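You operate a simulated robot arm through the tools that you are given. There is no shell and no other tool.

Carry out the task below with a simulated robot arm. There is one attempt and no reset: what you move stays moved.

Task
Brush the lint off the blue towel, fold it in three and stack it on the cream towel.
Fine: both folds end flat and the cream towel stays folded; the linen brush goes back on its spot. What is to be rubbed or washed off counts as gone when no trace of it is left.
Where things are to end (x, y in the base frame): blue towel within 4 cm of [34, -82].

The check looks at the end state, three seconds after you hand in, the way a careful person would. Anything else that was tipped, shoved, dropped, spilled or broken makes it a failure. Flat cloth is picked up by pressing the open fingertips on it (5 to 10 N) and closing them slowly along it; thin cloth reads only 2 to 8 mm in the jaws.

Robot
A 7-joint arm with a two-finger parallel gripper, fixed in place. Base frame: the origin is on the floor under the middle of its stand, x ahead of it, y to its left, z up; the work surface is at about z = 80. Units: cm, rad, N and s.
It reaches about 137.2 cm from its shoulder. Its first joint turns from -2.601 to 2.601 rad. Payload 3.43 kg.
The tool frame sits at the grasp point between the pads (the TCP): z along the fingers, y along the line on which they close. The tips reach 3 cm beyond it. Largest opening 9.4 cm; finger width 2.8, thickness 1; the body of the gripper, 5 by 9.6 cm, starts 5.5 cm behind the TCP.
Orientation is that of the tool frame in the base frame, as [roll, pitch, yaw] about the fixed x, y, z axes, in that order (R = Rz(yaw) Ry(pitch) Rx(roll)). With the fingers straight down and closing along the base's y, the tool's x points along the base's -x, its y along +y and its z along -z.

Tools
- The arm moves only by the tool step_arm. Its argument "plan" is text: rows parted by semicolons, each of 7 numbers parted by spaces: the shift along the tool's x, y, z in m, then the turn, a rotation vector about the tool's x, y, z in rad, then the opening, from 0 (shut) to 1 (fully open). In form: x y z rx ry rz fingers; .... A call has 1 to 20 rows; each row shifts and turns the commanded pose from where the row before left it, along the tool's axes as they then stand. Each row takes 0.2 s and may step no farther than 5 cm and 0.15 rad from the row before; otherwise, or with a gripper value out of range, the whole call is refused. Where a pose cannot be reached the arm comes as near as it can. A force on the tool above 40 N (or 10 N above the force at the start of the call, whichever is more), or a blocked arm, ends the call early, and 0.2 s more pass. Each finger travels about 4.5 cm/s and halts on what it meets, pressing with about 33 N; the grip force reading is that of the motor and also rises with nothing between the fingers. The clock runs only during rows and for 0.2 s after the last one: add rows that do not move to give the fingers time. The reply holds the time, the measured pose of the TCP, the force on the tool along the base axes, the opening and the grip force, in the units named above and with some noise, with the torque about the TCP (base axes, N m) and any sound that the robot's microphone picked up.
- Cameras (640 x 400 px; columns grow to the right, rows downward): "scene" is fixed at [5.1, -64.82, 142.46]; the picture's right is [-0.15, -0.99, 0.00], its down [-0.63, 0.10, -0.77] and it looks along [0.76, -0.12, -0.64] (base axes); focal length 327 px, centre (320, 200). "wrist" rides on the gripper at [7.6, 1.4, -10.2] in the tool frame; the picture's right is [-0.18, 0.98, 0.00], its down [-0.75, -0.14, -0.64] and it looks along [-0.63, -0.12, 0.77] (tool axes); focal length 243 px, centre (320, 200). There is no depth. A picture from a camera that has moved, and an enlarged one, comes with that camera's place and axes in the base frame and with its lens.
- snapshot(camera): a new picture of that camera. It takes no simulated time.
- inspect(camera, box): a new picture of the part [left, top, right, bottom] of that camera's present view, enlarged. It takes no simulated time.
- close_job(): hands the job in; it is judged then, once.

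Places have to be worked out from the pictures, the camera data and where the tool is seen. Open the gripper and draw the arm clear of the work before you hand the job in, unless the task says otherwise.

The tools are called as a command line: name --argument value ..., lists and objects as JSON in quotes. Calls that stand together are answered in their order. step_arm: Moves the arm, as the interface text tells. Its arguments: {"type":"object","properties":{"plan":{"type":"string"}},"required":["plan"]} The other tools are called the same way: snapshot (camera) takes a picture; inspect (camera, box) takes an enlarged picture of a part of a camera's view; close_job () hands the job in.

At the start:

```text
time: 0.0
ee_pos: [41.52, -67.16, 116.06]
tcp_rot: [-3.141, 0.0, 3.141]
ft_force: [0.1, 0.0, 0.1]
torque: [0.02, 0.02, -0.01]
gripper_width: 9.39
finger_force: 0.0
```

scene: 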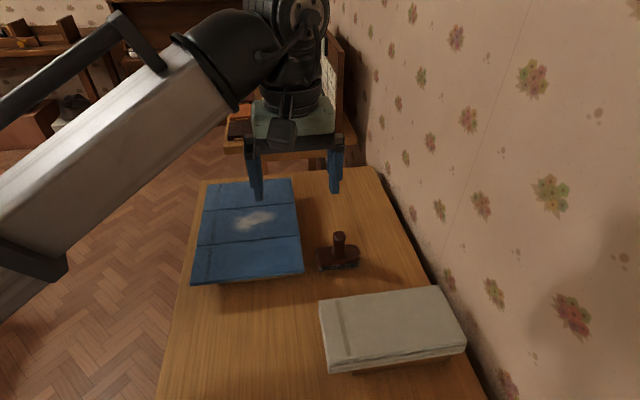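
wrist: 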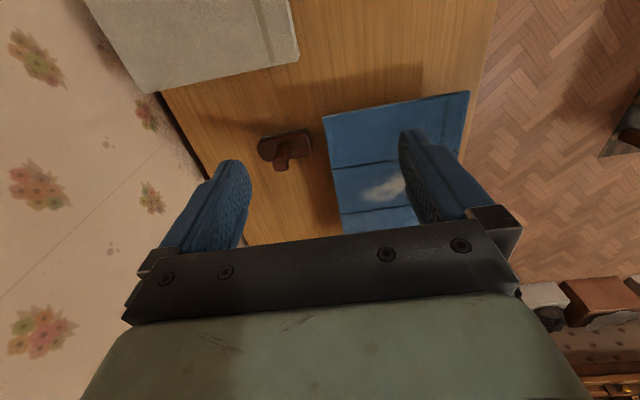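

I start by looking closely at the towel, brush and cream towel to work out where they are.

inspect --camera "scene" --box '[160, 160, 360, 300]'

inspect --camera "scene" --box '[280, 220, 500, 390]'

inspect --camera "wrist" --box '[220, 60, 500, 240]'

```text
2.86 times, centred on (260, 230) of scene
camera zoom: at [5.1, -64.82, 142.46], right [-0.15, -0.99, 0.0], down [-0.63, 0.1, -0.77], along [0.76, -0.12, -0.64], focal length 935 px, centre (491, 114)
```

zoom: 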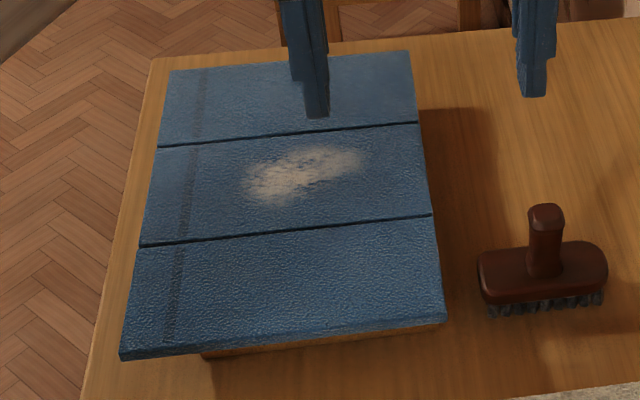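

```text
2.35 times, centred on (390, 305) of scene
camera zoom: at [5.1, -64.82, 142.46], right [-0.15, -0.99, 0.0], down [-0.63, 0.1, -0.77], along [0.76, -0.12, -0.64], focal length 770 px, centre (155, -47)
```

zoom: 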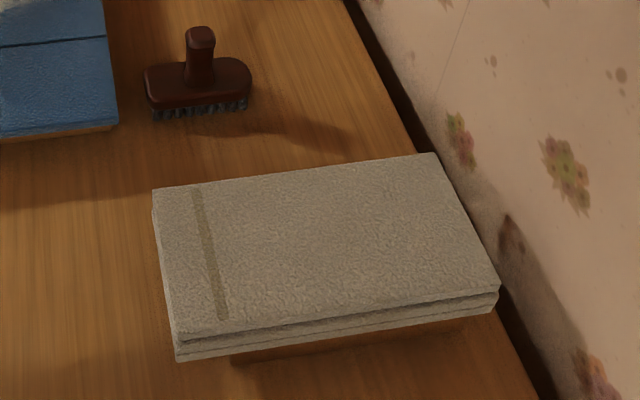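

```text
2.22 times, centred on (360, 150) of wrist
camera zoom: at [33.75, -65.8, 126.29], right [0.18, 0.98, 0.0], down [0.75, -0.14, 0.64], along [0.63, -0.12, -0.77], focal length 539 px, centre (231, 311)
```

zoom: 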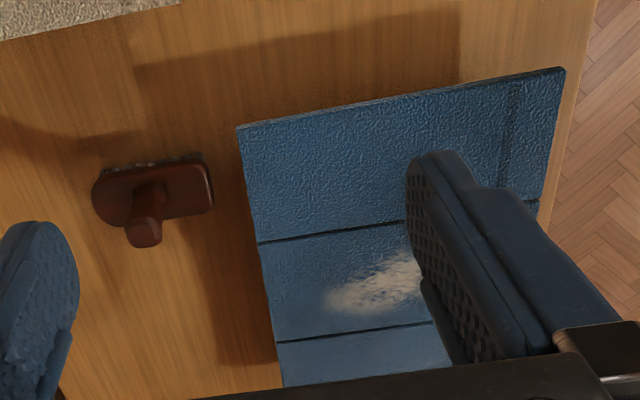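

The blue towel spans roughly x 52–89, y −43 to −69, with creases near x 64 and 77, and the lint is around (71, −57). The brush stands near (56, −77) with its upright handle topping out near z≈89. I move above the brush at a safe height to look closer.

step_arm --plan "-0.02 -0.016 0.02 0 0 0 1;-0.02 -0.016 0.02 0 0 0 1;-0.02 -0.016 0.02 0 0 0 1;-0.02 -0.016 0.02 0 0 0 1;-0.02 -0.016 0.02 0 0 0 1;-0.02 -0.016 0.02 0 0 0 1;0 0 0 0 0 0 1"

snapshot --camera "wrist"

snapshot --camera "scene"

```text
time: 1.6
ee_pos: [53.68, -76.83, 104.06]
tcp_rot: [-3.14, 0.0, 3.141]
ft_force: [-0.1, -0.5, -0.4]
torque: [0.03, -0.04, -0.05]
gripper_width: 9.38
finger_force: 0.0
```

```text
taken
camera wrist: at [45.94, -75.36, 114.36], right [0.18, 0.98, 0.0], down [0.75, -0.14, 0.64], along [0.63, -0.12, -0.77], focal length 243 px, centre (320, 200)
```

wrist: 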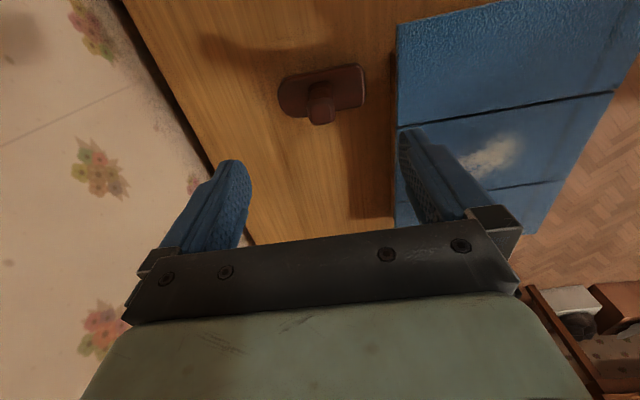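

```text
taken
```

scene: 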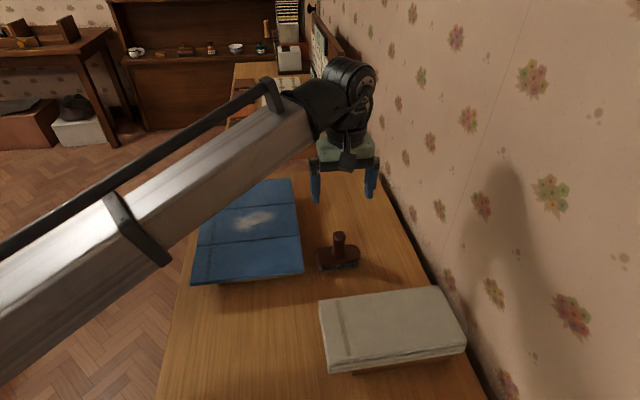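

The gripper is now over the brush area. I enlarge both views to fix the brush position precisely.

inspect --camera "wrist" --box '[260, 40, 420, 140]'

inspect --camera "scene" --box '[280, 210, 400, 285]'

inspect --camera "scene" --box '[180, 220, 310, 300]'

```text
4.00 times, centred on (340, 90) of wrist
camera zoom: at [45.94, -75.36, 114.36], right [0.18, 0.98, 0.0], down [0.75, -0.14, 0.64], along [0.63, -0.12, -0.77], focal length 970 px, centre (240, 640)
```

zoom: 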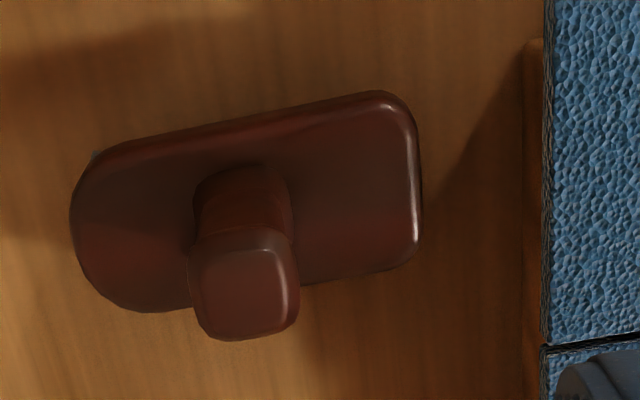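

```text
5.33 times, centred on (340, 248) of scene
camera zoom: at [5.1, -64.82, 142.46], right [-0.15, -0.99, 0.0], down [-0.63, 0.1, -0.77], along [0.76, -0.12, -0.64], focal length 1746 px, centre (213, -53)
```

zoom: 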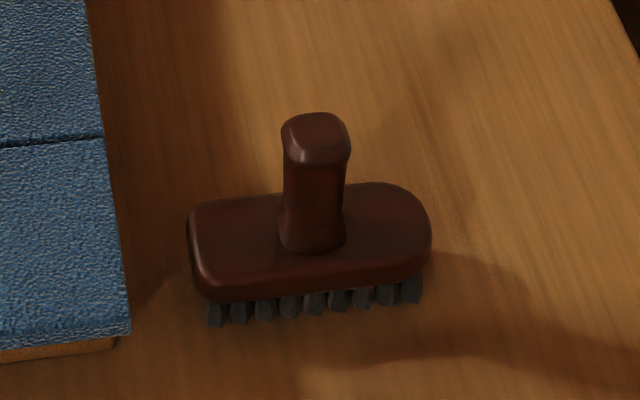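

```text
4.92 times, centred on (245, 260) of scene
camera zoom: at [5.1, -64.82, 142.46], right [-0.15, -0.99, 0.0], down [-0.63, 0.1, -0.77], along [0.76, -0.12, -0.64], focal length 1612 px, centre (689, -95)
```

zoom: 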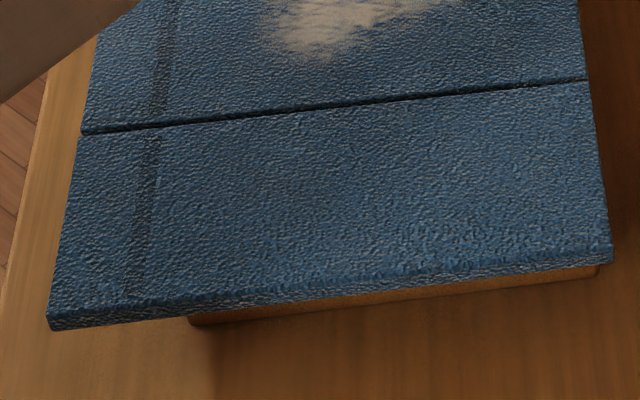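

Triangulating from both views puts the brush handle at about (55.4, −76.8), top z≈89. I descend to just above it (tips about z 91.5) and re-check alignment.

step_arm --plan "-0.006 0 0.02 0 0 0 1;-0.006 0 0.02 0 0 0 1;-0.005 0 0.02 0 0 0 1;0 0 0.02 0 0 0 1;0 0 0.015 0 0 0 1;0 0 0 0 0 0 1"

snapshot --camera "wrist"

inspect --camera "scene" --box '[260, 170, 420, 280]'

```text
time: 3.0
ee_pos: [55.27, -76.9, 94.53]
tcp_rot: [-3.141, 0.002, -3.141]
ft_force: [-0.4, -0.1, 0.1]
torque: [0.0, 0.02, -0.04]
gripper_width: 9.39
finger_force: 0.0
```

```text
taken
camera wrist: at [47.58, -75.46, 104.77], right [0.18, 0.98, 0.0], down [0.75, -0.14, 0.64], along [0.63, -0.12, -0.77], focal length 243 px, centre (320, 200)
```

wrist: 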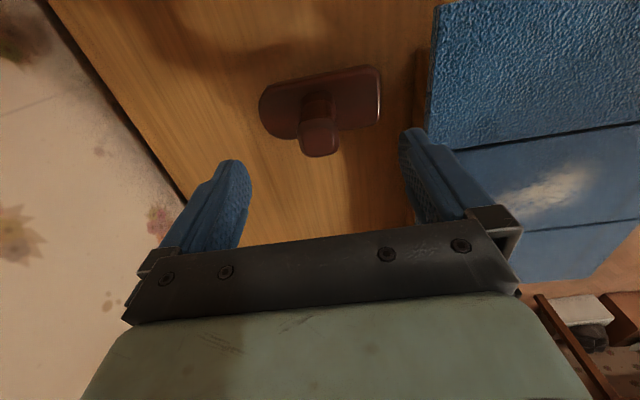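

```text
3.64 times, centred on (340, 225) of scene
camera zoom: at [5.1, -64.82, 142.46], right [-0.15, -0.99, 0.0], down [-0.63, 0.1, -0.77], along [0.76, -0.12, -0.64], focal length 1190 px, centre (247, 109)
```

zoom: 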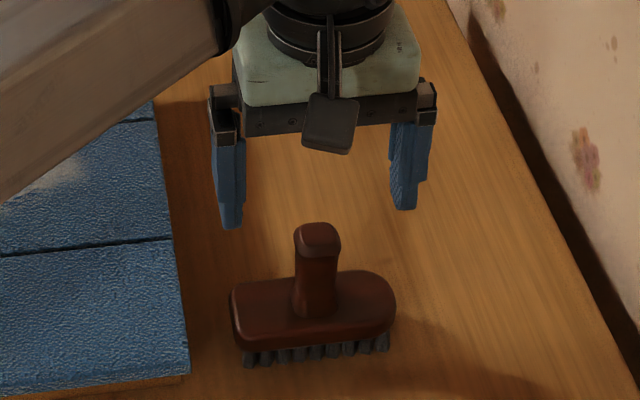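

The handle sits between the fingers at about (55.4, −76.95), top ≈89. I descend to TCP z≈87.3 with the fingers open.

step_arm --plan "-0.002 0 0.02 0 0 0 1;0 0 0.02 0 0 0 1;0 0 0.02 0 0 0 1;0 0 0.012 0 0 0 1;0 0 0 0 0 0 1"

snapshot --camera "wrist"

inspect --camera "scene" --box '[260, 170, 420, 280]'

```text
time: 4.2
ee_pos: [55.45, -76.9, 87.31]
tcp_rot: [-3.139, 0.0, -3.141]
ft_force: [-0.4, -1.2, -0.1]
torque: [0.03, 0.01, 0.02]
gripper_width: 9.41
finger_force: 0.0
```

```text
taken
camera wrist: at [47.76, -75.45, 97.56], right [0.18, 0.98, 0.0], down [0.75, -0.14, 0.64], along [0.63, -0.12, -0.77], focal length 243 px, centre (320, 200)
```

wrist: 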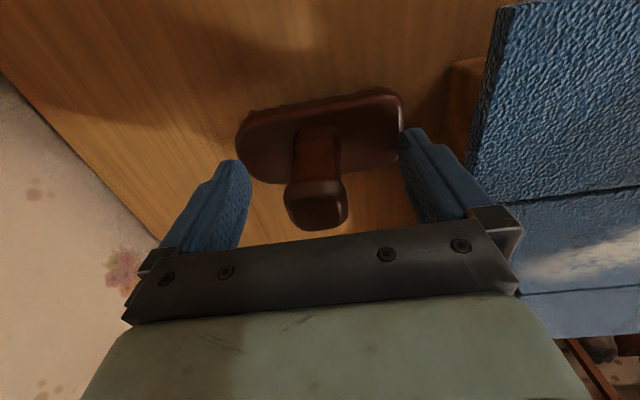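

```text
3.64 times, centred on (340, 225) of scene
camera zoom: at [5.1, -64.82, 142.46], right [-0.15, -0.99, 0.0], down [-0.63, 0.1, -0.77], along [0.76, -0.12, -0.64], focal length 1190 px, centre (247, 109)
```

zoom: 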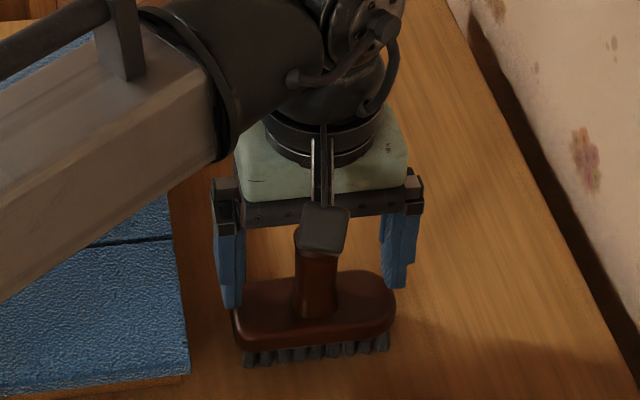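

The fingers straddle the handle and the reading is free of contact. I close slowly on the handle and note this pose (55.45, −76.9, 87.3) for the return.

step_arm --plan "0 0 0 0 0 0 0.7;0 0 0 0 0 0 0.5;0 0 0 0 0 0 0.4;0 0 0 0 0 0 0.3;0 0 0 0 0 0 0.2;0 0 0 0 0 0 0.1;0 0 0 0 0 0 0.1;0 0 0 0 0 0 0.1"

inspect --camera "scene" --box '[260, 170, 420, 280]'

```text
time: 6.0
ee_pos: [55.48, -76.93, 87.34]
tcp_rot: [-3.14, -0.001, 3.141]
ft_force: [0.2, -0.8, 1.3]
torque: [0.02, 0.01, 0.02]
gripper_width: 2.97
finger_force: 32.9
```

```text
3.64 times, centred on (340, 225) of scene
camera zoom: at [5.1, -64.82, 142.46], right [-0.15, -0.99, 0.0], down [-0.63, 0.1, -0.77], along [0.76, -0.12, -0.64], focal length 1190 px, centre (247, 109)
```

zoom: 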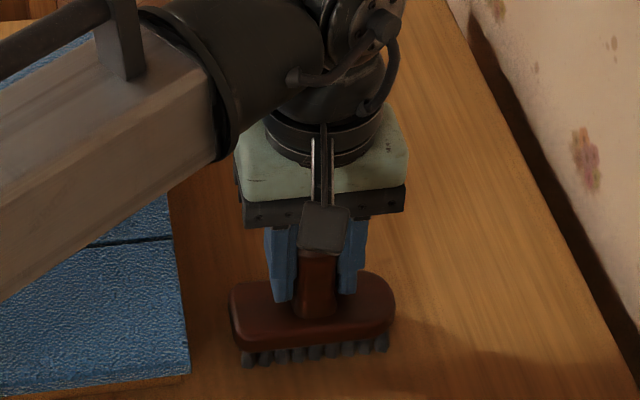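

The handle is held (2.97 cm). I lift straight up 12 cm.

step_arm --plan "0 0 -0.005 0 0 0 0.1;0 0 -0.015 0 0 0 0.1;0 0 -0.03 0 0 0 0.1;0 0 -0.03 0 0 0 0.1;0 0 -0.03 0 0 0 0.1;0 0 -0.01 0 0 0 0.1;0 0 0 0 0 0 0.1"

inspect --camera "scene" --box '[180, 140, 420, 290]'

snapshot --camera "wrist"

```text
time: 7.6
ee_pos: [55.22, -76.85, 99.32]
tcp_rot: [3.141, 0.0, -3.141]
ft_force: [-0.1, 0.1, -1.4]
torque: [-0.01, -0.04, 0.03]
gripper_width: 2.96
finger_force: 33.1
```

```text
2.67 times, centred on (300, 215) of scene
camera zoom: at [5.1, -64.82, 142.46], right [-0.15, -0.99, 0.0], down [-0.63, 0.1, -0.77], along [0.76, -0.12, -0.64], focal length 873 px, centre (373, 160)
```

zoom: 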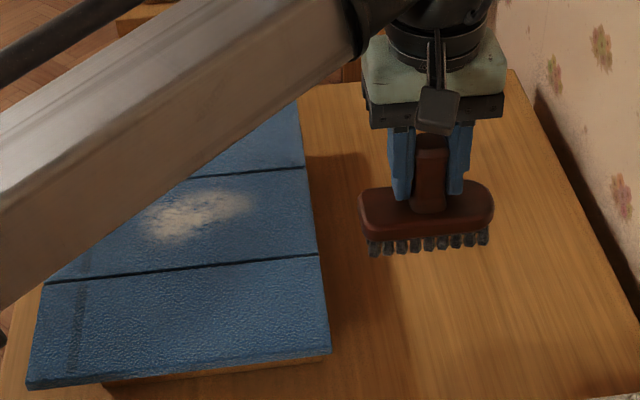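

```text
taken
camera wrist: at [47.5, -75.42, 109.63], right [0.18, 0.98, 0.0], down [0.75, -0.14, 0.64], along [0.63, -0.12, -0.77], focal length 243 px, centre (320, 200)
```

wrist: 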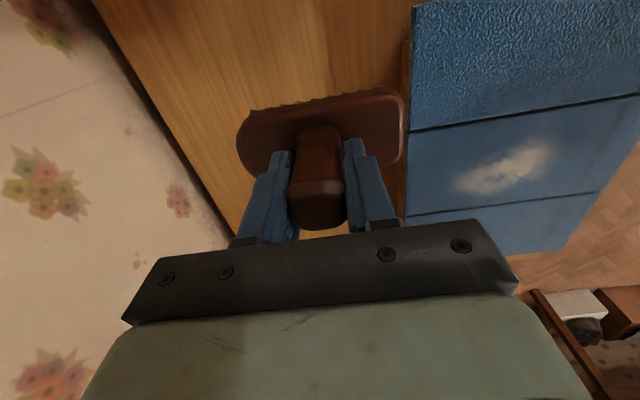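

Brush is lifted (about 1.4 N). I move over the lint centre, estimated at (66.3, −57.8), staying high.

step_arm --plan "-0.0185 0.0318 0 0 0 0 0.1;-0.0185 0.0318 0 0 0 0 0.1;-0.0185 0.0318 0 0 0 0 0.1;-0.0185 0.0318 0 0 0 0 0.1;-0.0185 0.0318 0 0 0 0 0.1;-0.0185 0.0318 0 0 0 0 0.1;0 0 0 0 0 0 0.1;0 0 0.01 0 0 0 0.1;0 0 0 0 0 0 0.1"

snapshot --camera "scene"

snapshot --camera "wrist"

```text
time: 9.6
ee_pos: [66.59, -58.03, 98.43]
tcp_rot: [-3.14, -0.001, 3.141]
ft_force: [-0.2, -0.5, -1.6]
torque: [0.02, 0.01, -0.01]
gripper_width: 2.98
finger_force: 33.0
```

```text
taken
```

scene: 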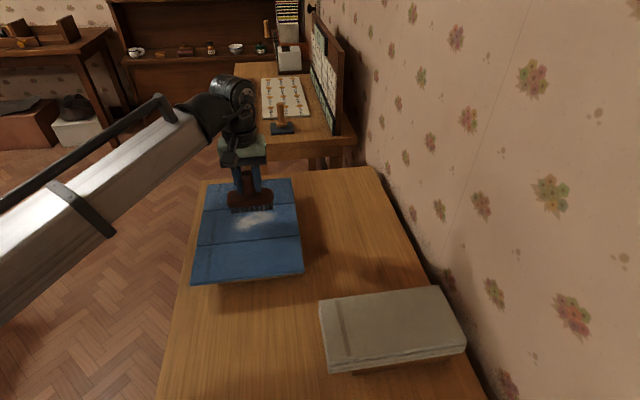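

```text
taken
camera wrist: at [58.73, -56.47, 108.64], right [0.18, 0.98, 0.0], down [0.75, -0.14, 0.64], along [0.63, -0.12, -0.77], focal length 243 px, centre (320, 200)
```

wrist: 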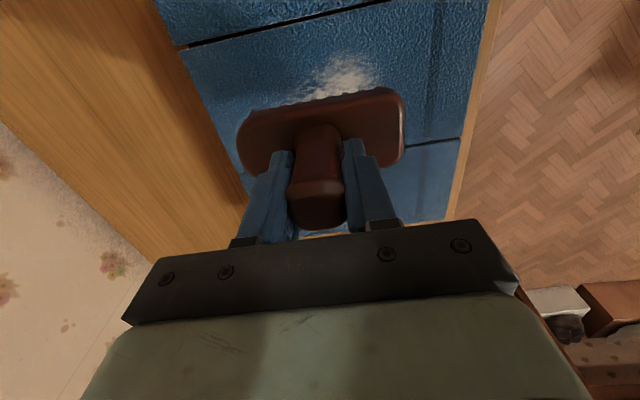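

The brush hangs over the middle panel with the bristles near z≈91. I lower in small increments to find the towel's surface height by force.

step_arm --plan "0 0 0.01 0 0 0 0.1;0 0 0.01 0 0 0 0.1;0 0 0.005 0 0 0 0.1;0 0 0 0 0 0 0.1"

step_arm --plan "0 0 0.003 0 0 0 0.1;0 0 0.003 0 0 0 0.1;0 0 0 0 0 0 0.1"

inspect --camera "scene" --box '[180, 160, 320, 290]'

```text
time: 10.6
ee_pos: [66.64, -57.85, 95.83]
tcp_rot: [-3.141, 0.0, -3.141]
ft_force: [-0.2, -0.7, -0.8]
torque: [0.01, 0.01, 0.0]
gripper_width: 2.94
finger_force: 33.2
```

```text
time: 11.4
ee_pos: [66.38, -57.76, 95.08]
tcp_rot: [-3.14, -0.002, 3.141]
ft_force: [0.2, 0.4, -2.4]
torque: [0.01, -0.03, 0.02]
gripper_width: 2.96
finger_force: 33.3
```

```text
3.08 times, centred on (250, 225) of scene
camera zoom: at [5.1, -64.82, 142.46], right [-0.15, -0.99, 0.0], down [-0.63, 0.1, -0.77], along [0.76, -0.12, -0.64], focal length 1007 px, centre (535, 123)
```

zoom: 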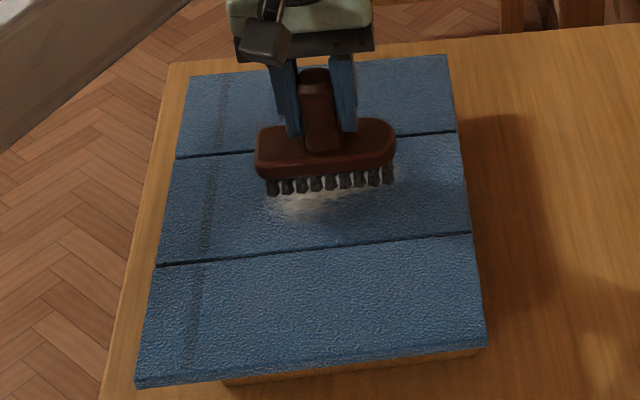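

Still no contact at TCP z 95.1. I continue down in small steps.

step_arm --plan "0 0 0.003 0 0 0 0.1;0 0 0.003 0 0 0 0.1;0 0 0 0 0 0 0.1"

step_arm --plan "0 0 0.003 0 0 0 0.1;0 0 0.002 0 0 0 0.1;0 0 0 0 0 0 0.1"

```text
time: 12.2
ee_pos: [66.44, -57.93, 94.46]
tcp_rot: [-3.141, 0.0, -3.141]
ft_force: [0.0, 0.2, -2.1]
torque: [-0.01, -0.01, 0.02]
gripper_width: 2.98
finger_force: 32.9
```

```text
time: 13.0
ee_pos: [66.41, -57.91, 93.87]
tcp_rot: [-3.14, -0.002, -3.141]
ft_force: [0.7, -0.4, -1.3]
torque: [0.07, -0.02, -0.02]
gripper_width: 2.94
finger_force: 33.4
```

No contact yet at z 93.9; continuing down in small steps.

step_arm --plan "0 0 0.003 0 0 0 0.1;0 0 0.002 0 0 0 0.1;0 0 0 0 0 0 0.1"

step_arm --plan "0 0 0.002 0 0 0 0.1;0 0 0.002 0 0 0 0.1;0 0 0 0 0 0 0.1"

inspect --camera "scene" --box '[180, 160, 320, 290]'

```text
time: 13.8
ee_pos: [66.4, -57.89, 93.65]
tcp_rot: [-3.141, 0.0, 3.141]
ft_force: [0.0, 0.0, 0.2]
torque: [-0.01, -0.01, 0.04]
gripper_width: 2.95
finger_force: 32.6
```

```text
time: 14.6
ee_pos: [66.35, -57.8, 93.28]
tcp_rot: [-3.14, 0.003, 3.141]
ft_force: [1.2, 0.9, 22.0]
torque: [0.18, 0.11, 0.03]
gripper_width: 2.94
finger_force: 32.8
```

```text
3.08 times, centred on (250, 225) of scene
camera zoom: at [5.1, -64.82, 142.46], right [-0.15, -0.99, 0.0], down [-0.63, 0.1, -0.77], along [0.76, -0.12, -0.64], focal length 1007 px, centre (535, 123)
```

zoom: 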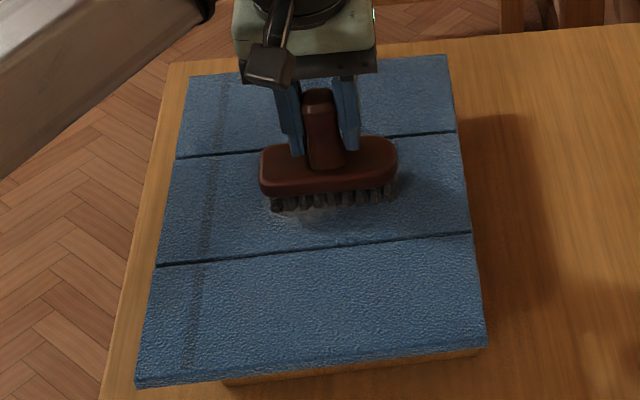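

Contact found: 22 N at TCP z 93.3, so the towel top is at z≈86. I ease off to a light press.

step_arm --plan "0 0 -0.002 0 0 0 0.1;0 0 0 0 0 0 0.1"

```text
time: 15.2
ee_pos: [66.51, -57.81, 93.27]
tcp_rot: [3.141, 0.0, -3.141]
ft_force: [2.4, -2.5, 2.7]
torque: [0.07, -0.11, -0.1]
gripper_width: 2.95
finger_force: 33.4
```

Now about 4 N of press. I make gentle strokes along x over the lint centre (±3.5 cm) and look at the effect.

step_arm --plan "-0.01 0 0 0 0 0 0.1;-0.01 0 0 0 0 0 0.1;-0.01 0 0 0 0 0 0.1;0.01 0 0 0 0 0 0.1;0.01 0 0 0 0 0 0.1;0.01 0 0 0 0 0 0.1;0.01 0 0 0 0 0 0.1;0.01 0 0 0 0 0 0.1;0.01 0 0 0 0 0 0.1;-0.01 0 0 0 0 0 0.1;-0.01 0 0 0 0 0 0.1;-0.01 0 0 0 0 0 0.1;0 0 0 0 0 0 0.1"

inspect --camera "scene" --box '[180, 160, 320, 290]'

snapshot --camera "wrist"

```text
time: 18.0
ee_pos: [66.45, -57.84, 93.33]
tcp_rot: [-3.139, -0.001, -3.141]
ft_force: [-1.0, -0.7, -1.5]
torque: [0.0, 0.01, 0.01]
gripper_width: 2.94
finger_force: 32.5
```

```text
3.08 times, centred on (250, 225) of scene
camera zoom: at [5.1, -64.82, 142.46], right [-0.15, -0.99, 0.0], down [-0.63, 0.1, -0.77], along [0.76, -0.12, -0.64], focal length 1007 px, centre (535, 123)
```

zoom: 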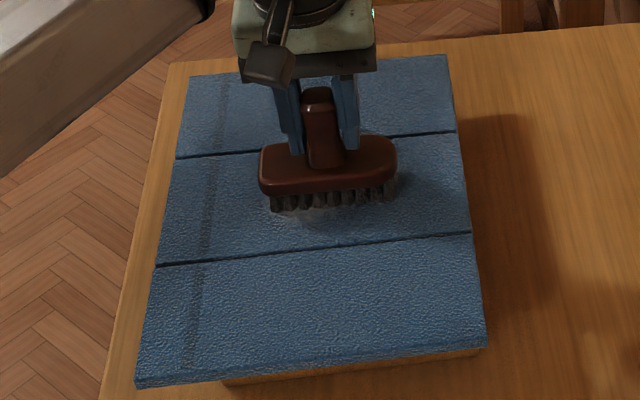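

```text
taken
camera wrist: at [58.71, -56.33, 103.68], right [0.18, 0.98, 0.0], down [0.75, -0.14, 0.64], along [0.63, -0.12, -0.77], focal length 243 px, centre (320, 200)
```

wrist: 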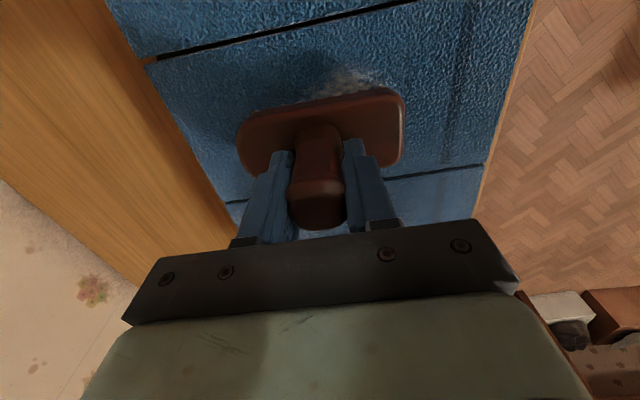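

Lint has thinned but contact was lost (reading −1.5 N = brush weight only). I lower 1.5 mm and stroke again, checking the press.

step_arm --plan "0 0 0.001 0 0 0 0.1;0 0 0.0005 0 0 0 0.1;0 0 0 0 0 0 0.1"

```text
time: 18.8
ee_pos: [66.49, -57.78, 93.33]
tcp_rot: [-3.14, -0.001, -3.141]
ft_force: [-1.7, 1.3, 4.2]
torque: [0.06, 0.14, -0.02]
gripper_width: 2.97
finger_force: 33.0
```

Press is now about 6 N. I stroke along x over ±3.5 cm, twice.

step_arm --plan "-0.012 0 0 0 0 0 0.1;-0.012 0 0 0 0 0 0.1;-0.012 0 0 0 0 0 0.1;0.012 0 0 0 0 0 0.1;0.012 0 0 0 0 0 0.1;0.012 0 0 0 0 0 0.1;0.012 0 0 0 0 0 0.1;0.012 0 0 0 0 0 0.1;0.012 0 0 0 0 0 0.1;-0.012 0 0 0 0 0 0.1;-0.012 0 0 0 0 0 0.1;-0.012 0 0 0 0 0 0.1;-0.012 0 0 0 0 0 0.1;-0.012 0 0 0 0 0 0.1;-0.012 0 0 0 0 0 0.1;0.012 0 0 0 0 0 0.1;0.012 0 0 0 0 0 0.1;0.012 0 0 0 0 0 0.1"

snapshot --camera "wrist"

inspect --camera "scene" --box '[180, 160, 320, 290]'

```text
time: 22.6
ee_pos: [66.39, -57.76, 93.14]
tcp_rot: [-3.14, -0.002, 3.141]
ft_force: [0.0, 1.3, -0.7]
torque: [0.07, 0.02, -0.02]
gripper_width: 2.96
finger_force: 33.1
```

```text
taken
camera wrist: at [58.65, -56.29, 103.45], right [0.18, 0.98, 0.0], down [0.75, -0.14, 0.64], along [0.63, -0.12, -0.77], focal length 243 px, centre (320, 200)
```

wrist: 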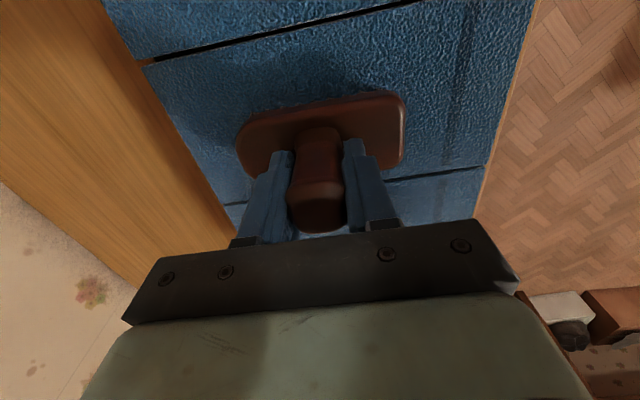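

```text
3.08 times, centred on (250, 225) of scene
camera zoom: at [5.1, -64.82, 142.46], right [-0.15, -0.99, 0.0], down [-0.63, 0.1, -0.77], along [0.76, -0.12, -0.64], focal length 1007 px, centre (535, 123)
```

zoom: 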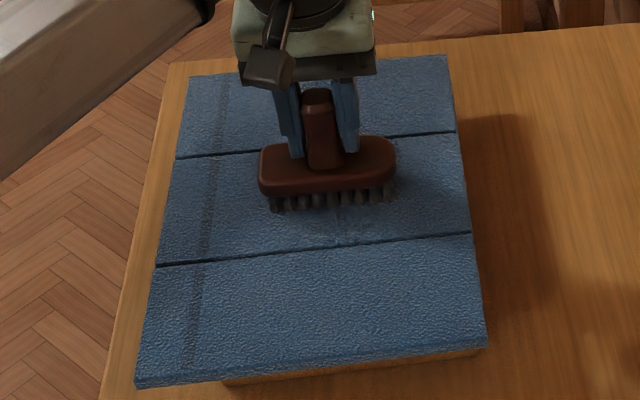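

The lint is mostly gone. I add strokes shifted to either side in y to cover the whole patch, with 1 mm more press.

step_arm --plan "0 0 0.001 0 0 0 0.1;0 0.012 0 0 0 0 0.1;0 0.012 0 0 0 0 0.1;-0.012 0 0 0 0 0 0.1;-0.012 0 0 0 0 0 0.1;-0.012 0 0 0 0 0 0.1;0.012 0 0 0 0 0 0.1;0.012 0 0 0 0 0 0.1;0.012 0 0 0 0 0 0.1;0.012 0 0 0 0 0 0.1;0.012 0 0 0 0 0 0.1;0.012 0 0 0 0 0 0.1;-0.012 0 0 0 0 0 0.1;-0.012 0 0 0 0 0 0.1;-0.012 0 0 0 0 0 0.1"

step_arm --plan "0 -0.012 0 0 0 0 0.1;0 -0.012 0 0 0 0 0.1;0 -0.012 0 0 0 0 0.1;0 -0.012 0 0 0 0 0.1;-0.012 0 0 0 0 0 0.1;-0.012 0 0 0 0 0 0.1;-0.012 0 0 0 0 0 0.1;0.012 0 0 0 0 0 0.1;0.012 0 0 0 0 0 0.1;0.012 0 0 0 0 0 0.1;0.012 0 0 0 0 0 0.1;0.012 0 0 0 0 0 0.1;0.012 0 0 0 0 0 0.1;-0.012 0 0 0 0 0 0.1;-0.012 0 0 0 0 0 0.1;-0.012 0 0 0 0 0 0.1"

inspect --camera "scene" --box '[180, 160, 320, 290]'

```text
time: 25.8
ee_pos: [66.51, -55.47, 93.12]
tcp_rot: [-3.14, 0.0, -3.141]
ft_force: [-0.6, 0.1, -1.2]
torque: [0.0, -0.03, 0.03]
gripper_width: 2.97
finger_force: 32.9
```

```text
time: 29.2
ee_pos: [66.57, -60.14, 93.19]
tcp_rot: [-3.14, 0.0, 3.142]
ft_force: [-0.6, 0.0, -1.3]
torque: [0.0, 0.01, -0.04]
gripper_width: 2.96
finger_force: 33.1
```

```text
3.08 times, centred on (250, 225) of scene
camera zoom: at [5.1, -64.82, 142.46], right [-0.15, -0.99, 0.0], down [-0.63, 0.1, -0.77], along [0.76, -0.12, -0.64], focal length 1007 px, centre (535, 123)
```

zoom: 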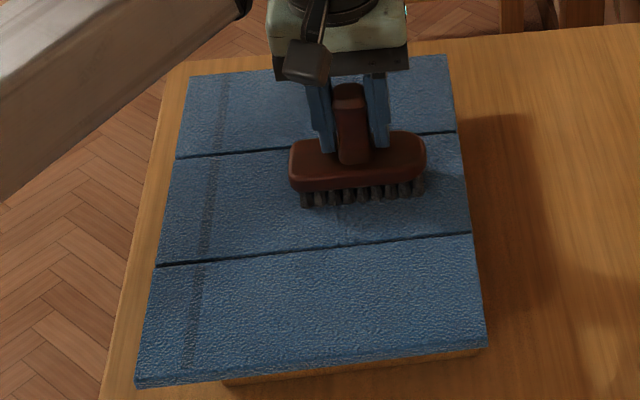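

I lift the brush 8 cm and look at the towel for any remaining lint.

step_arm --plan "0 0 -0.02 0 0 0 0.1;0 0 -0.03 0 0 0 0.1;0 -0.03 -0.03 0 0 0 0.1;0 -0.04 0 0 0 0 0.1;0 -0.04 0 0 0 0 0.1;0 -0.04 0 0 0 0 0.1;0 0 0 0 0 0 0.1"

inspect --camera "scene" --box '[180, 170, 310, 260]'

snapshot --camera "wrist"

```text
time: 30.8
ee_pos: [66.56, -75.31, 101.55]
tcp_rot: [-3.141, 0.0, -3.141]
ft_force: [0.1, -0.3, -1.4]
torque: [0.0, -0.03, 0.04]
gripper_width: 2.98
finger_force: 33.3
```

```text
4.44 times, centred on (245, 215) of scene
camera zoom: at [5.1, -64.82, 142.46], right [-0.15, -0.99, 0.0], down [-0.63, 0.1, -0.77], along [0.76, -0.12, -0.64], focal length 1455 px, centre (653, 133)
```

zoom: 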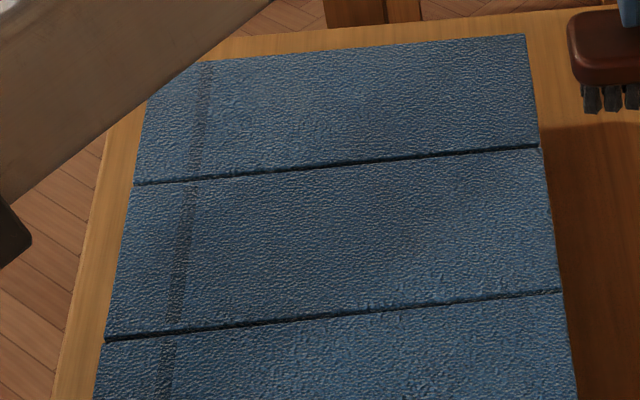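

```text
taken
camera wrist: at [58.84, -73.82, 111.7], right [0.18, 0.98, 0.0], down [0.75, -0.14, 0.64], along [0.63, -0.12, -0.77], focal length 243 px, centre (320, 200)
```

wrist: 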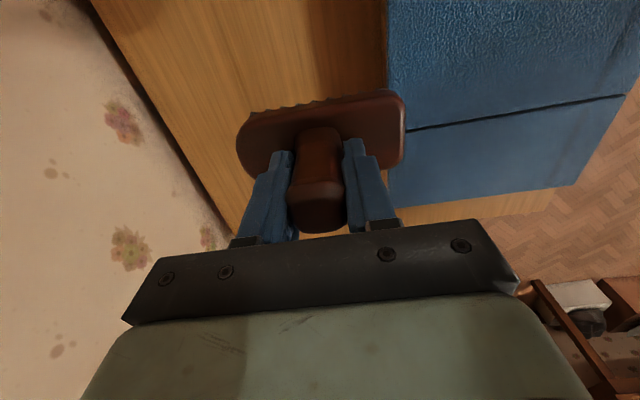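

The patch looks clear. I enlarge further to make sure no trace remains.

inspect --camera "scene" --box '[200, 195, 300, 245]'

inspect --camera "scene" --box '[225, 200, 285, 235]'

inspect --camera "wrist" --box '[380, 0, 640, 200]'

```text
6.40 times, centred on (250, 220) of scene
camera zoom: at [5.1, -64.82, 142.46], right [-0.15, -0.99, 0.0], down [-0.63, 0.1, -0.77], along [0.76, -0.12, -0.64], focal length 2095 px, centre (768, 72)
```

zoom: 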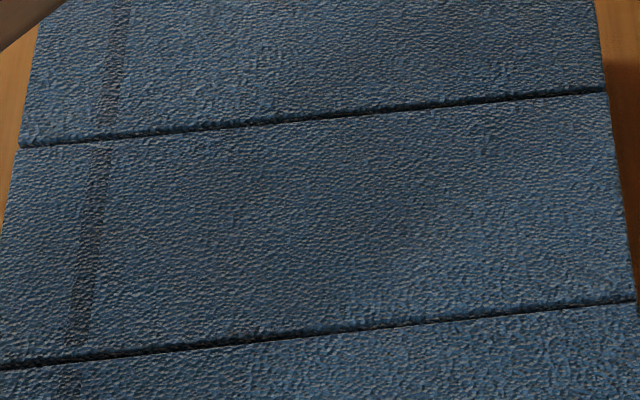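

```text
10.67 times, centred on (255, 218) of scene
camera zoom: at [5.1, -64.82, 142.46], right [-0.15, -0.99, 0.0], down [-0.63, 0.1, -0.77], along [0.76, -0.12, -0.64], focal length 3492 px, centre (1013, 13)
```

zoom: 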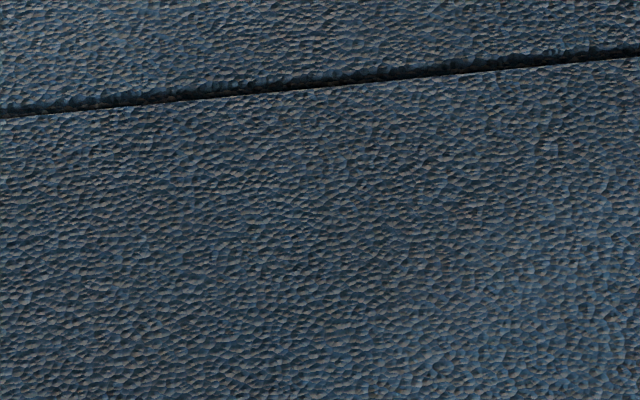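

```text
2.00 times, centred on (510, 100) of wrist
camera zoom: at [58.84, -73.82, 111.7], right [0.18, 0.98, 0.0], down [0.75, -0.14, 0.64], along [0.63, -0.12, -0.77], focal length 485 px, centre (-60, 400)
```

zoom: 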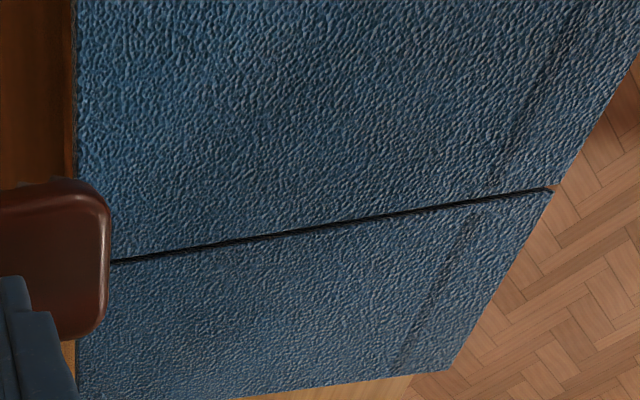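

It looks clean, but the middle has a slightly greyer tone that could be shadow or a faint residue. To be safe I go back for another round of strokes with steadier contact.

step_arm --plan "0 0.04 0 0 0 0 0.1;0 0.04 0 0 0 0 0.1;0 0.04 0 0 0 0 0.1;0 0.04 0 0 0 0 0.1;0 0.013 0.02 0 0 0 0.1;0 0 0.03 0 0 0 0.1;0 0 0.02 0 0 0 0.1;0 0 0 0 0 0 0.1"

step_arm --plan "0 0 0.005 0 0 0 0.1;0 0 0.003 0 0 0 0.1;0 0 0 0 0 0 0.1"

```text
time: 32.6
ee_pos: [66.49, -58.03, 94.21]
tcp_rot: [3.141, 0.001, -3.142]
ft_force: [0.5, 0.2, -0.5]
torque: [-0.03, -0.01, -0.02]
gripper_width: 2.93
finger_force: 32.9
```

```text
time: 33.4
ee_pos: [66.4, -57.85, 93.37]
tcp_rot: [-3.14, 0.0, -3.141]
ft_force: [0.1, -0.3, -0.9]
torque: [-0.03, 0.0, 0.01]
gripper_width: 2.96
finger_force: 32.1
```

Still barely touching at 93.4. I press a little further to get firm, even contact.

step_arm --plan "0 0 0.002 0 0 0 0.1;0 0 0.001 0 0 0 0.1;0 0 0 0 0 0 0.1"

```text
time: 34.2
ee_pos: [66.4, -57.91, 93.2]
tcp_rot: [-3.14, 0.003, 3.139]
ft_force: [0.8, -2.5, 14.7]
torque: [0.11, 0.31, 0.01]
gripper_width: 2.94
finger_force: 33.3
```

About 16 N of press; I back off half a millimetre and stroke along x in three y-lanes.

step_arm --plan "0 0 -0.0005 0 0 0 0.1;-0.012 0 0 0 0 0 0.1;-0.012 0 0 0 0 0 0.1;-0.012 0 0 0 0 0 0.1;0.012 0 0 0 0 0 0.1;0.012 0 0 0 0 0 0.1;0.012 0 0 0 0 0 0.1;0.012 0 0 0 0 0 0.1;0.012 0 0 0 0 0 0.1;0.012 0 0 0 0 0 0.1;-0.012 0 0 0 0 0 0.1;-0.012 0 0 0 0 0 0.1;-0.012 0 0 0 0 0 0.1"

inspect --camera "scene" --box '[180, 160, 320, 290]'

```text
time: 37.0
ee_pos: [66.36, -57.82, 93.12]
tcp_rot: [-3.139, 0.001, 3.14]
ft_force: [-8.5, -0.9, 14.3]
torque: [0.13, 0.75, 0.06]
gripper_width: 2.95
finger_force: 33.4
```

```text
3.08 times, centred on (250, 225) of scene
camera zoom: at [5.1, -64.82, 142.46], right [-0.15, -0.99, 0.0], down [-0.63, 0.1, -0.77], along [0.76, -0.12, -0.64], focal length 1007 px, centre (535, 123)
```

zoom: 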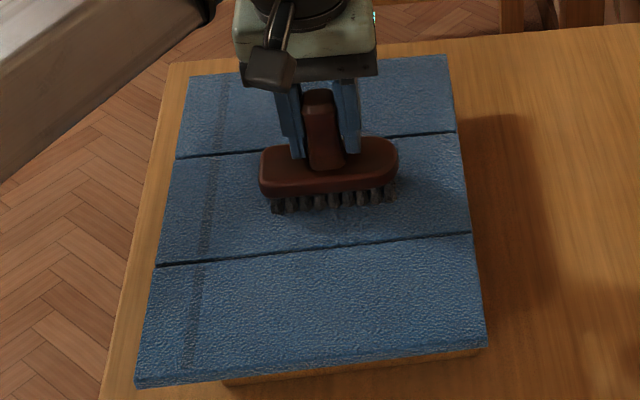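

Contact held at about 15 N with no towel shift. I do the two side lanes (y≈−55 and −61), easing slightly off.

step_arm --plan "0 0.015 -0.0005 0 0 0 0.1;0 0.015 0 0 0 0 0.1;-0.012 0 0 0 0 0 0.1;-0.012 0 0 0 0 0 0.1;-0.012 0 0 0 0 0 0.1;0.012 0 0 0 0 0 0.1;0.012 0 0 0 0 0 0.1;0.012 0 0 0 0 0 0.1;0.012 0 0 0 0 0 0.1;0.012 0 0 0 0 0 0.1;0.012 0 0 0 0 0 0.1;-0.012 0 0 0 0 0 0.1;-0.012 0 0 0 0 0 0.1;-0.012 0 0 0 0 0 0.1"

step_arm --plan "0 -0.015 0 0 0 0 0.1;0 -0.015 0 0 0 0 0.1;0 -0.015 0 0 0 0 0.1;0 -0.015 0 0 0 0 0.1;-0.012 0 0 0 0 0 0.1;-0.012 0 0 0 0 0 0.1;-0.012 0 0 0 0 0 0.1;0.012 0 0 0 0 0 0.1;0.012 0 0 0 0 0 0.1;0.012 0 0 0 0 0 0.1;0.012 0 0 0 0 0 0.1;0.012 0 0 0 0 0 0.1;0.012 0 0 0 0 0 0.1;-0.012 0 0 0 0 0 0.1;-0.012 0 0 0 0 0 0.1;-0.012 0 0 0 0 0 0.1"

```text
time: 40.0
ee_pos: [66.5, -54.92, 93.22]
tcp_rot: [-3.14, -0.001, 3.141]
ft_force: [0.4, 0.3, -1.4]
torque: [-0.01, -0.02, -0.04]
gripper_width: 2.97
finger_force: 33.0
```

```text
time: 43.4
ee_pos: [66.45, -60.93, 93.19]
tcp_rot: [-3.14, 0.0, -3.142]
ft_force: [-0.2, -0.7, -0.2]
torque: [0.0, 0.04, 0.06]
gripper_width: 2.95
finger_force: 33.0
```

Those lanes were only lightly touched, so I press 1.5 mm here and repeat this lane, then the other one.

step_arm --plan "0 0 0.0015 0 0 0 0.1;-0.012 0 0 0 0 0 0.1;-0.012 0 0 0 0 0 0.1;-0.012 0 0 0 0 0 0.1;0.012 0 0 0 0 0 0.1;0.012 0 0 0 0 0 0.1;0.012 0 0 0 0 0 0.1;0.012 0 0 0 0 0 0.1;0.012 0 0 0 0 0 0.1;0.012 0 0 0 0 0 0.1;-0.012 0 0 0 0 0 0.1;-0.012 0 0 0 0 0 0.1;-0.012 0 0 0 0 0 0.1"

step_arm --plan "0 0.02 0 0 0 0 0.1;0 0.02 0 0 0 0 0.1;0 0.02 0 0 0 0 0.1;-0.012 0 0 0 0 0 0.1;-0.012 0 0 0 0 0 0.1;-0.012 0 0 0 0 0 0.1;0.012 0 0 0 0 0 0.1;0.012 0 0 0 0 0 0.1;0.012 0 0 0 0 0 0.1;0.012 0 0 0 0 0 0.1;0.012 0 0 0 0 0 0.1;0.012 0 0 0 0 0 0.1;-0.012 0 0 0 0 0 0.1;-0.012 0 0 0 0 0 0.1;-0.012 0 0 0 0 0 0.1"

```text
time: 46.2
ee_pos: [66.5, -60.93, 93.14]
tcp_rot: [3.141, 0.0, 3.141]
ft_force: [0.0, -0.6, -2.0]
torque: [-0.01, -0.01, 0.02]
gripper_width: 2.95
finger_force: 32.5
```

```text
time: 49.4
ee_pos: [66.36, -54.83, 93.08]
tcp_rot: [-3.141, -0.001, -3.141]
ft_force: [-9.4, -1.2, 16.2]
torque: [0.06, 1.11, 0.03]
gripper_width: 2.96
finger_force: 32.5
```

The +y lane had firm contact. I sweep back across to the −y lane at this height and finish there.

step_arm --plan "0 -0.02 0 0 0 0 0.1;0 -0.02 0 0 0 0 0.1;0 -0.02 0 0 0 0 0.1;-0.012 0 0 0 0 0 0.1;-0.012 0 0 0 0 0 0.1;-0.012 0 0 0 0 0 0.1;0.012 0 0 0 0 0 0.1;0.012 0 0 0 0 0 0.1;0.012 0 0 0 0 0 0.1;0.012 0 0 0 0 0 0.1;0.012 0 0 0 0 0 0.1;0.012 0 0 0 0 0 0.1;-0.012 0 0 0 0 0 0.1;-0.012 0 0 0 0 0 0.1;-0.012 0 0 0 0 0 0.1"

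step_arm --plan "0 0 -0.02 0 0 0 0.1;0 0 -0.03 0 0 0 0.1;0 -0.03 -0.03 0 0 0 0.1;0 -0.04 0 0 0 0 0.1;0 -0.04 0 0 0 0 0.1;0.03 -0.03 0 0 0 0 0.1;0.03 -0.02 0 0 0 0 0.1;0.03 0 0 0 0 0 0.1;0 0 0 0 0 0 0.1"

inspect --camera "scene" --box '[180, 165, 320, 290]'

inspect --camera "scene" --box '[200, 195, 300, 245]'

```text
time: 52.6
ee_pos: [66.77, -60.85, 93.1]
tcp_rot: [-3.14, 0.0, -3.141]
ft_force: [-0.6, 1.4, -1.3]
torque: [0.0, 0.01, -0.03]
gripper_width: 2.97
finger_force: 33.2
```

```text
time: 54.6
ee_pos: [57.6, -77.25, 100.78]
tcp_rot: [-3.141, -0.001, 3.141]
ft_force: [0.7, -0.5, -1.3]
torque: [0.02, 0.03, -0.02]
gripper_width: 2.97
finger_force: 33.4
```

```text
3.20 times, centred on (250, 228) of scene
camera zoom: at [5.1, -64.82, 142.46], right [-0.15, -0.99, 0.0], down [-0.63, 0.1, -0.77], along [0.76, -0.12, -0.64], focal length 1048 px, centre (544, 112)
```

zoom: 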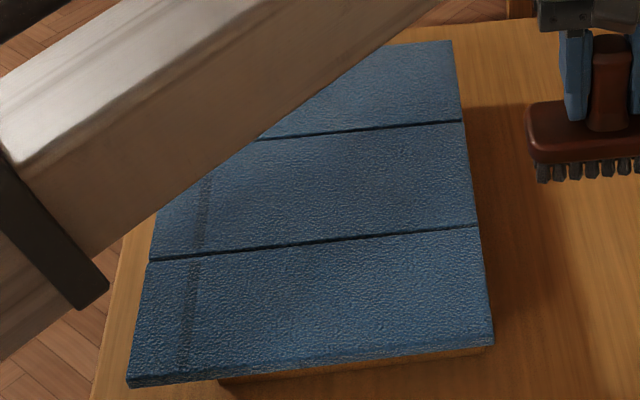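

```text
6.40 times, centred on (250, 220) of scene
camera zoom: at [5.1, -64.82, 142.46], right [-0.15, -0.99, 0.0], down [-0.63, 0.1, -0.77], along [0.76, -0.12, -0.64], focal length 2095 px, centre (768, 72)
```

zoom: 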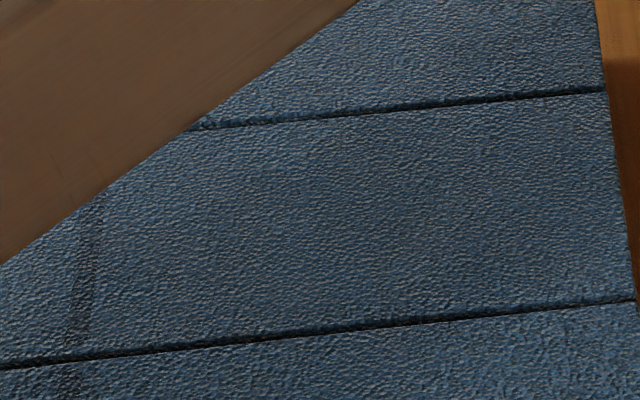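

The towel is uniformly blue and hasn't moved. Now I return the brush: align to (55.45, −76.92) and lower toward z≈88.

step_arm --plan "0.0215 0.0033 0 0 0 0 0.1;0 0 0.03 0 0 0 0.1;0 0 0.03 0 0 0 0.1;0 0 0.03 0 0 0 0.1;0 0 0.02 0 0 0 0.1;0 0 0.01 0 0 0 0.1;0 0 0 0 0 0 0.1"

inspect --camera "scene" --box '[260, 170, 420, 280]'

```text
time: 56.2
ee_pos: [55.39, -76.6, 88.93]
tcp_rot: [-3.139, 0.001, -3.141]
ft_force: [-1.0, 0.1, -0.6]
torque: [0.0, 0.01, 0.02]
gripper_width: 2.93
finger_force: 33.2
```

```text
3.64 times, centred on (340, 225) of scene
camera zoom: at [5.1, -64.82, 142.46], right [-0.15, -0.99, 0.0], down [-0.63, 0.1, -0.77], along [0.76, -0.12, -0.64], focal length 1190 px, centre (247, 109)
```

zoom: 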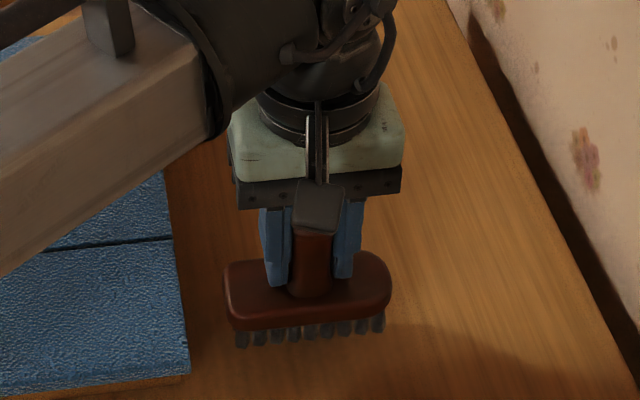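

I correct y by −3 mm and lower to just above the table, then in small steps until the bristles touch.

step_arm --plan "-0.0005 -0.003 0.005 0 0 0 0.1;0 0 0.005 0 0 0 0.1;0 0 0.002 0 0 0 0.1;0 0 0 0 0 0 0.1"

step_arm --plan "0 0 0.002 0 0 0 0.1;0 0 0 0 0 0 0.1"

```text
time: 57.2
ee_pos: [55.54, -76.89, 87.88]
tcp_rot: [-3.139, -0.001, 3.141]
ft_force: [0.0, 0.8, -0.4]
torque: [-0.02, 0.0, 0.03]
gripper_width: 2.97
finger_force: 33.0
```

```text
time: 57.8
ee_pos: [55.48, -76.86, 87.59]
tcp_rot: [-3.14, 0.0, -3.141]
ft_force: [0.3, -0.4, -1.0]
torque: [0.02, 0.0, 0.01]
gripper_width: 2.96
finger_force: 33.2
```

Not yet touching at 87.6; I lower 2 mm more at a time.

step_arm --plan "0 0 0.002 0 0 0 0.1;0 0 0 0 0 0 0.1"

step_arm --plan "0 0 0.0015 0 0 0 0.1;0 0 0 0 0 0 0.1"

```text
time: 58.4
ee_pos: [55.51, -76.85, 87.53]
tcp_rot: [-3.141, -0.001, -3.141]
ft_force: [0.0, -0.3, -1.8]
torque: [0.0, 0.01, 0.0]
gripper_width: 2.95
finger_force: 32.7
```

```text
time: 59.0
ee_pos: [55.41, -77.04, 87.35]
tcp_rot: [-3.141, -0.002, 3.141]
ft_force: [-0.2, 0.0, -1.1]
torque: [-0.01, 0.0, -0.01]
gripper_width: 2.93
finger_force: 33.3
```

step_arm --plan "0 0 0.0015 0 0 0 0.1;0 0 0 0 0 0 0.1"

inspect --camera "scene" --box '[260, 170, 420, 280]'

```text
time: 59.6
ee_pos: [55.42, -76.92, 87.17]
tcp_rot: [3.14, 0.0, -3.141]
ft_force: [-0.4, -0.4, -1.3]
torque: [0.01, 0.02, 0.0]
gripper_width: 2.94
finger_force: 33.0
```

```text
3.64 times, centred on (340, 225) of scene
camera zoom: at [5.1, -64.82, 142.46], right [-0.15, -0.99, 0.0], down [-0.63, 0.1, -0.77], along [0.76, -0.12, -0.64], focal length 1190 px, centre (247, 109)
```

zoom: 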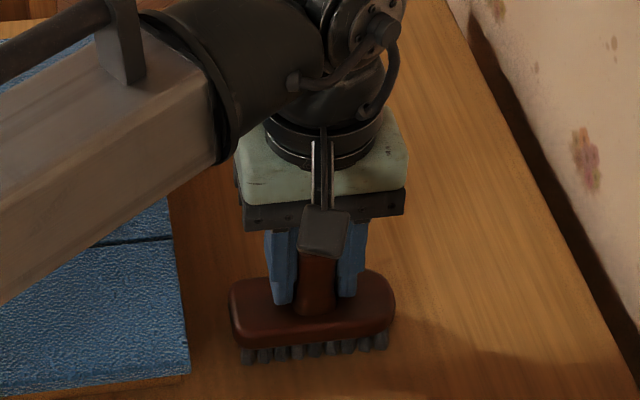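

The picture matches the original placement almost exactly; the bristles are about a millimetre off the table. One more small step.

step_arm --plan "0 0 0.0012 0 0 0 0.1;0 0 0 0 0 0 0.1"

step_arm --plan "0 0 0.001 0 0 0 0.1;0 0 0 0 0 0 0.1"

```text
time: 60.2
ee_pos: [55.33, -76.97, 87.1]
tcp_rot: [-3.138, 0.0, 3.141]
ft_force: [0.6, 0.1, 3.4]
torque: [0.12, 0.04, -0.02]
gripper_width: 2.96
finger_force: 33.0
```

```text
time: 60.8
ee_pos: [55.3, -76.99, 86.94]
tcp_rot: [-3.14, 0.001, -3.141]
ft_force: [3.4, 1.9, 7.2]
torque: [0.09, -0.06, -0.02]
gripper_width: 2.94
finger_force: 33.4
```

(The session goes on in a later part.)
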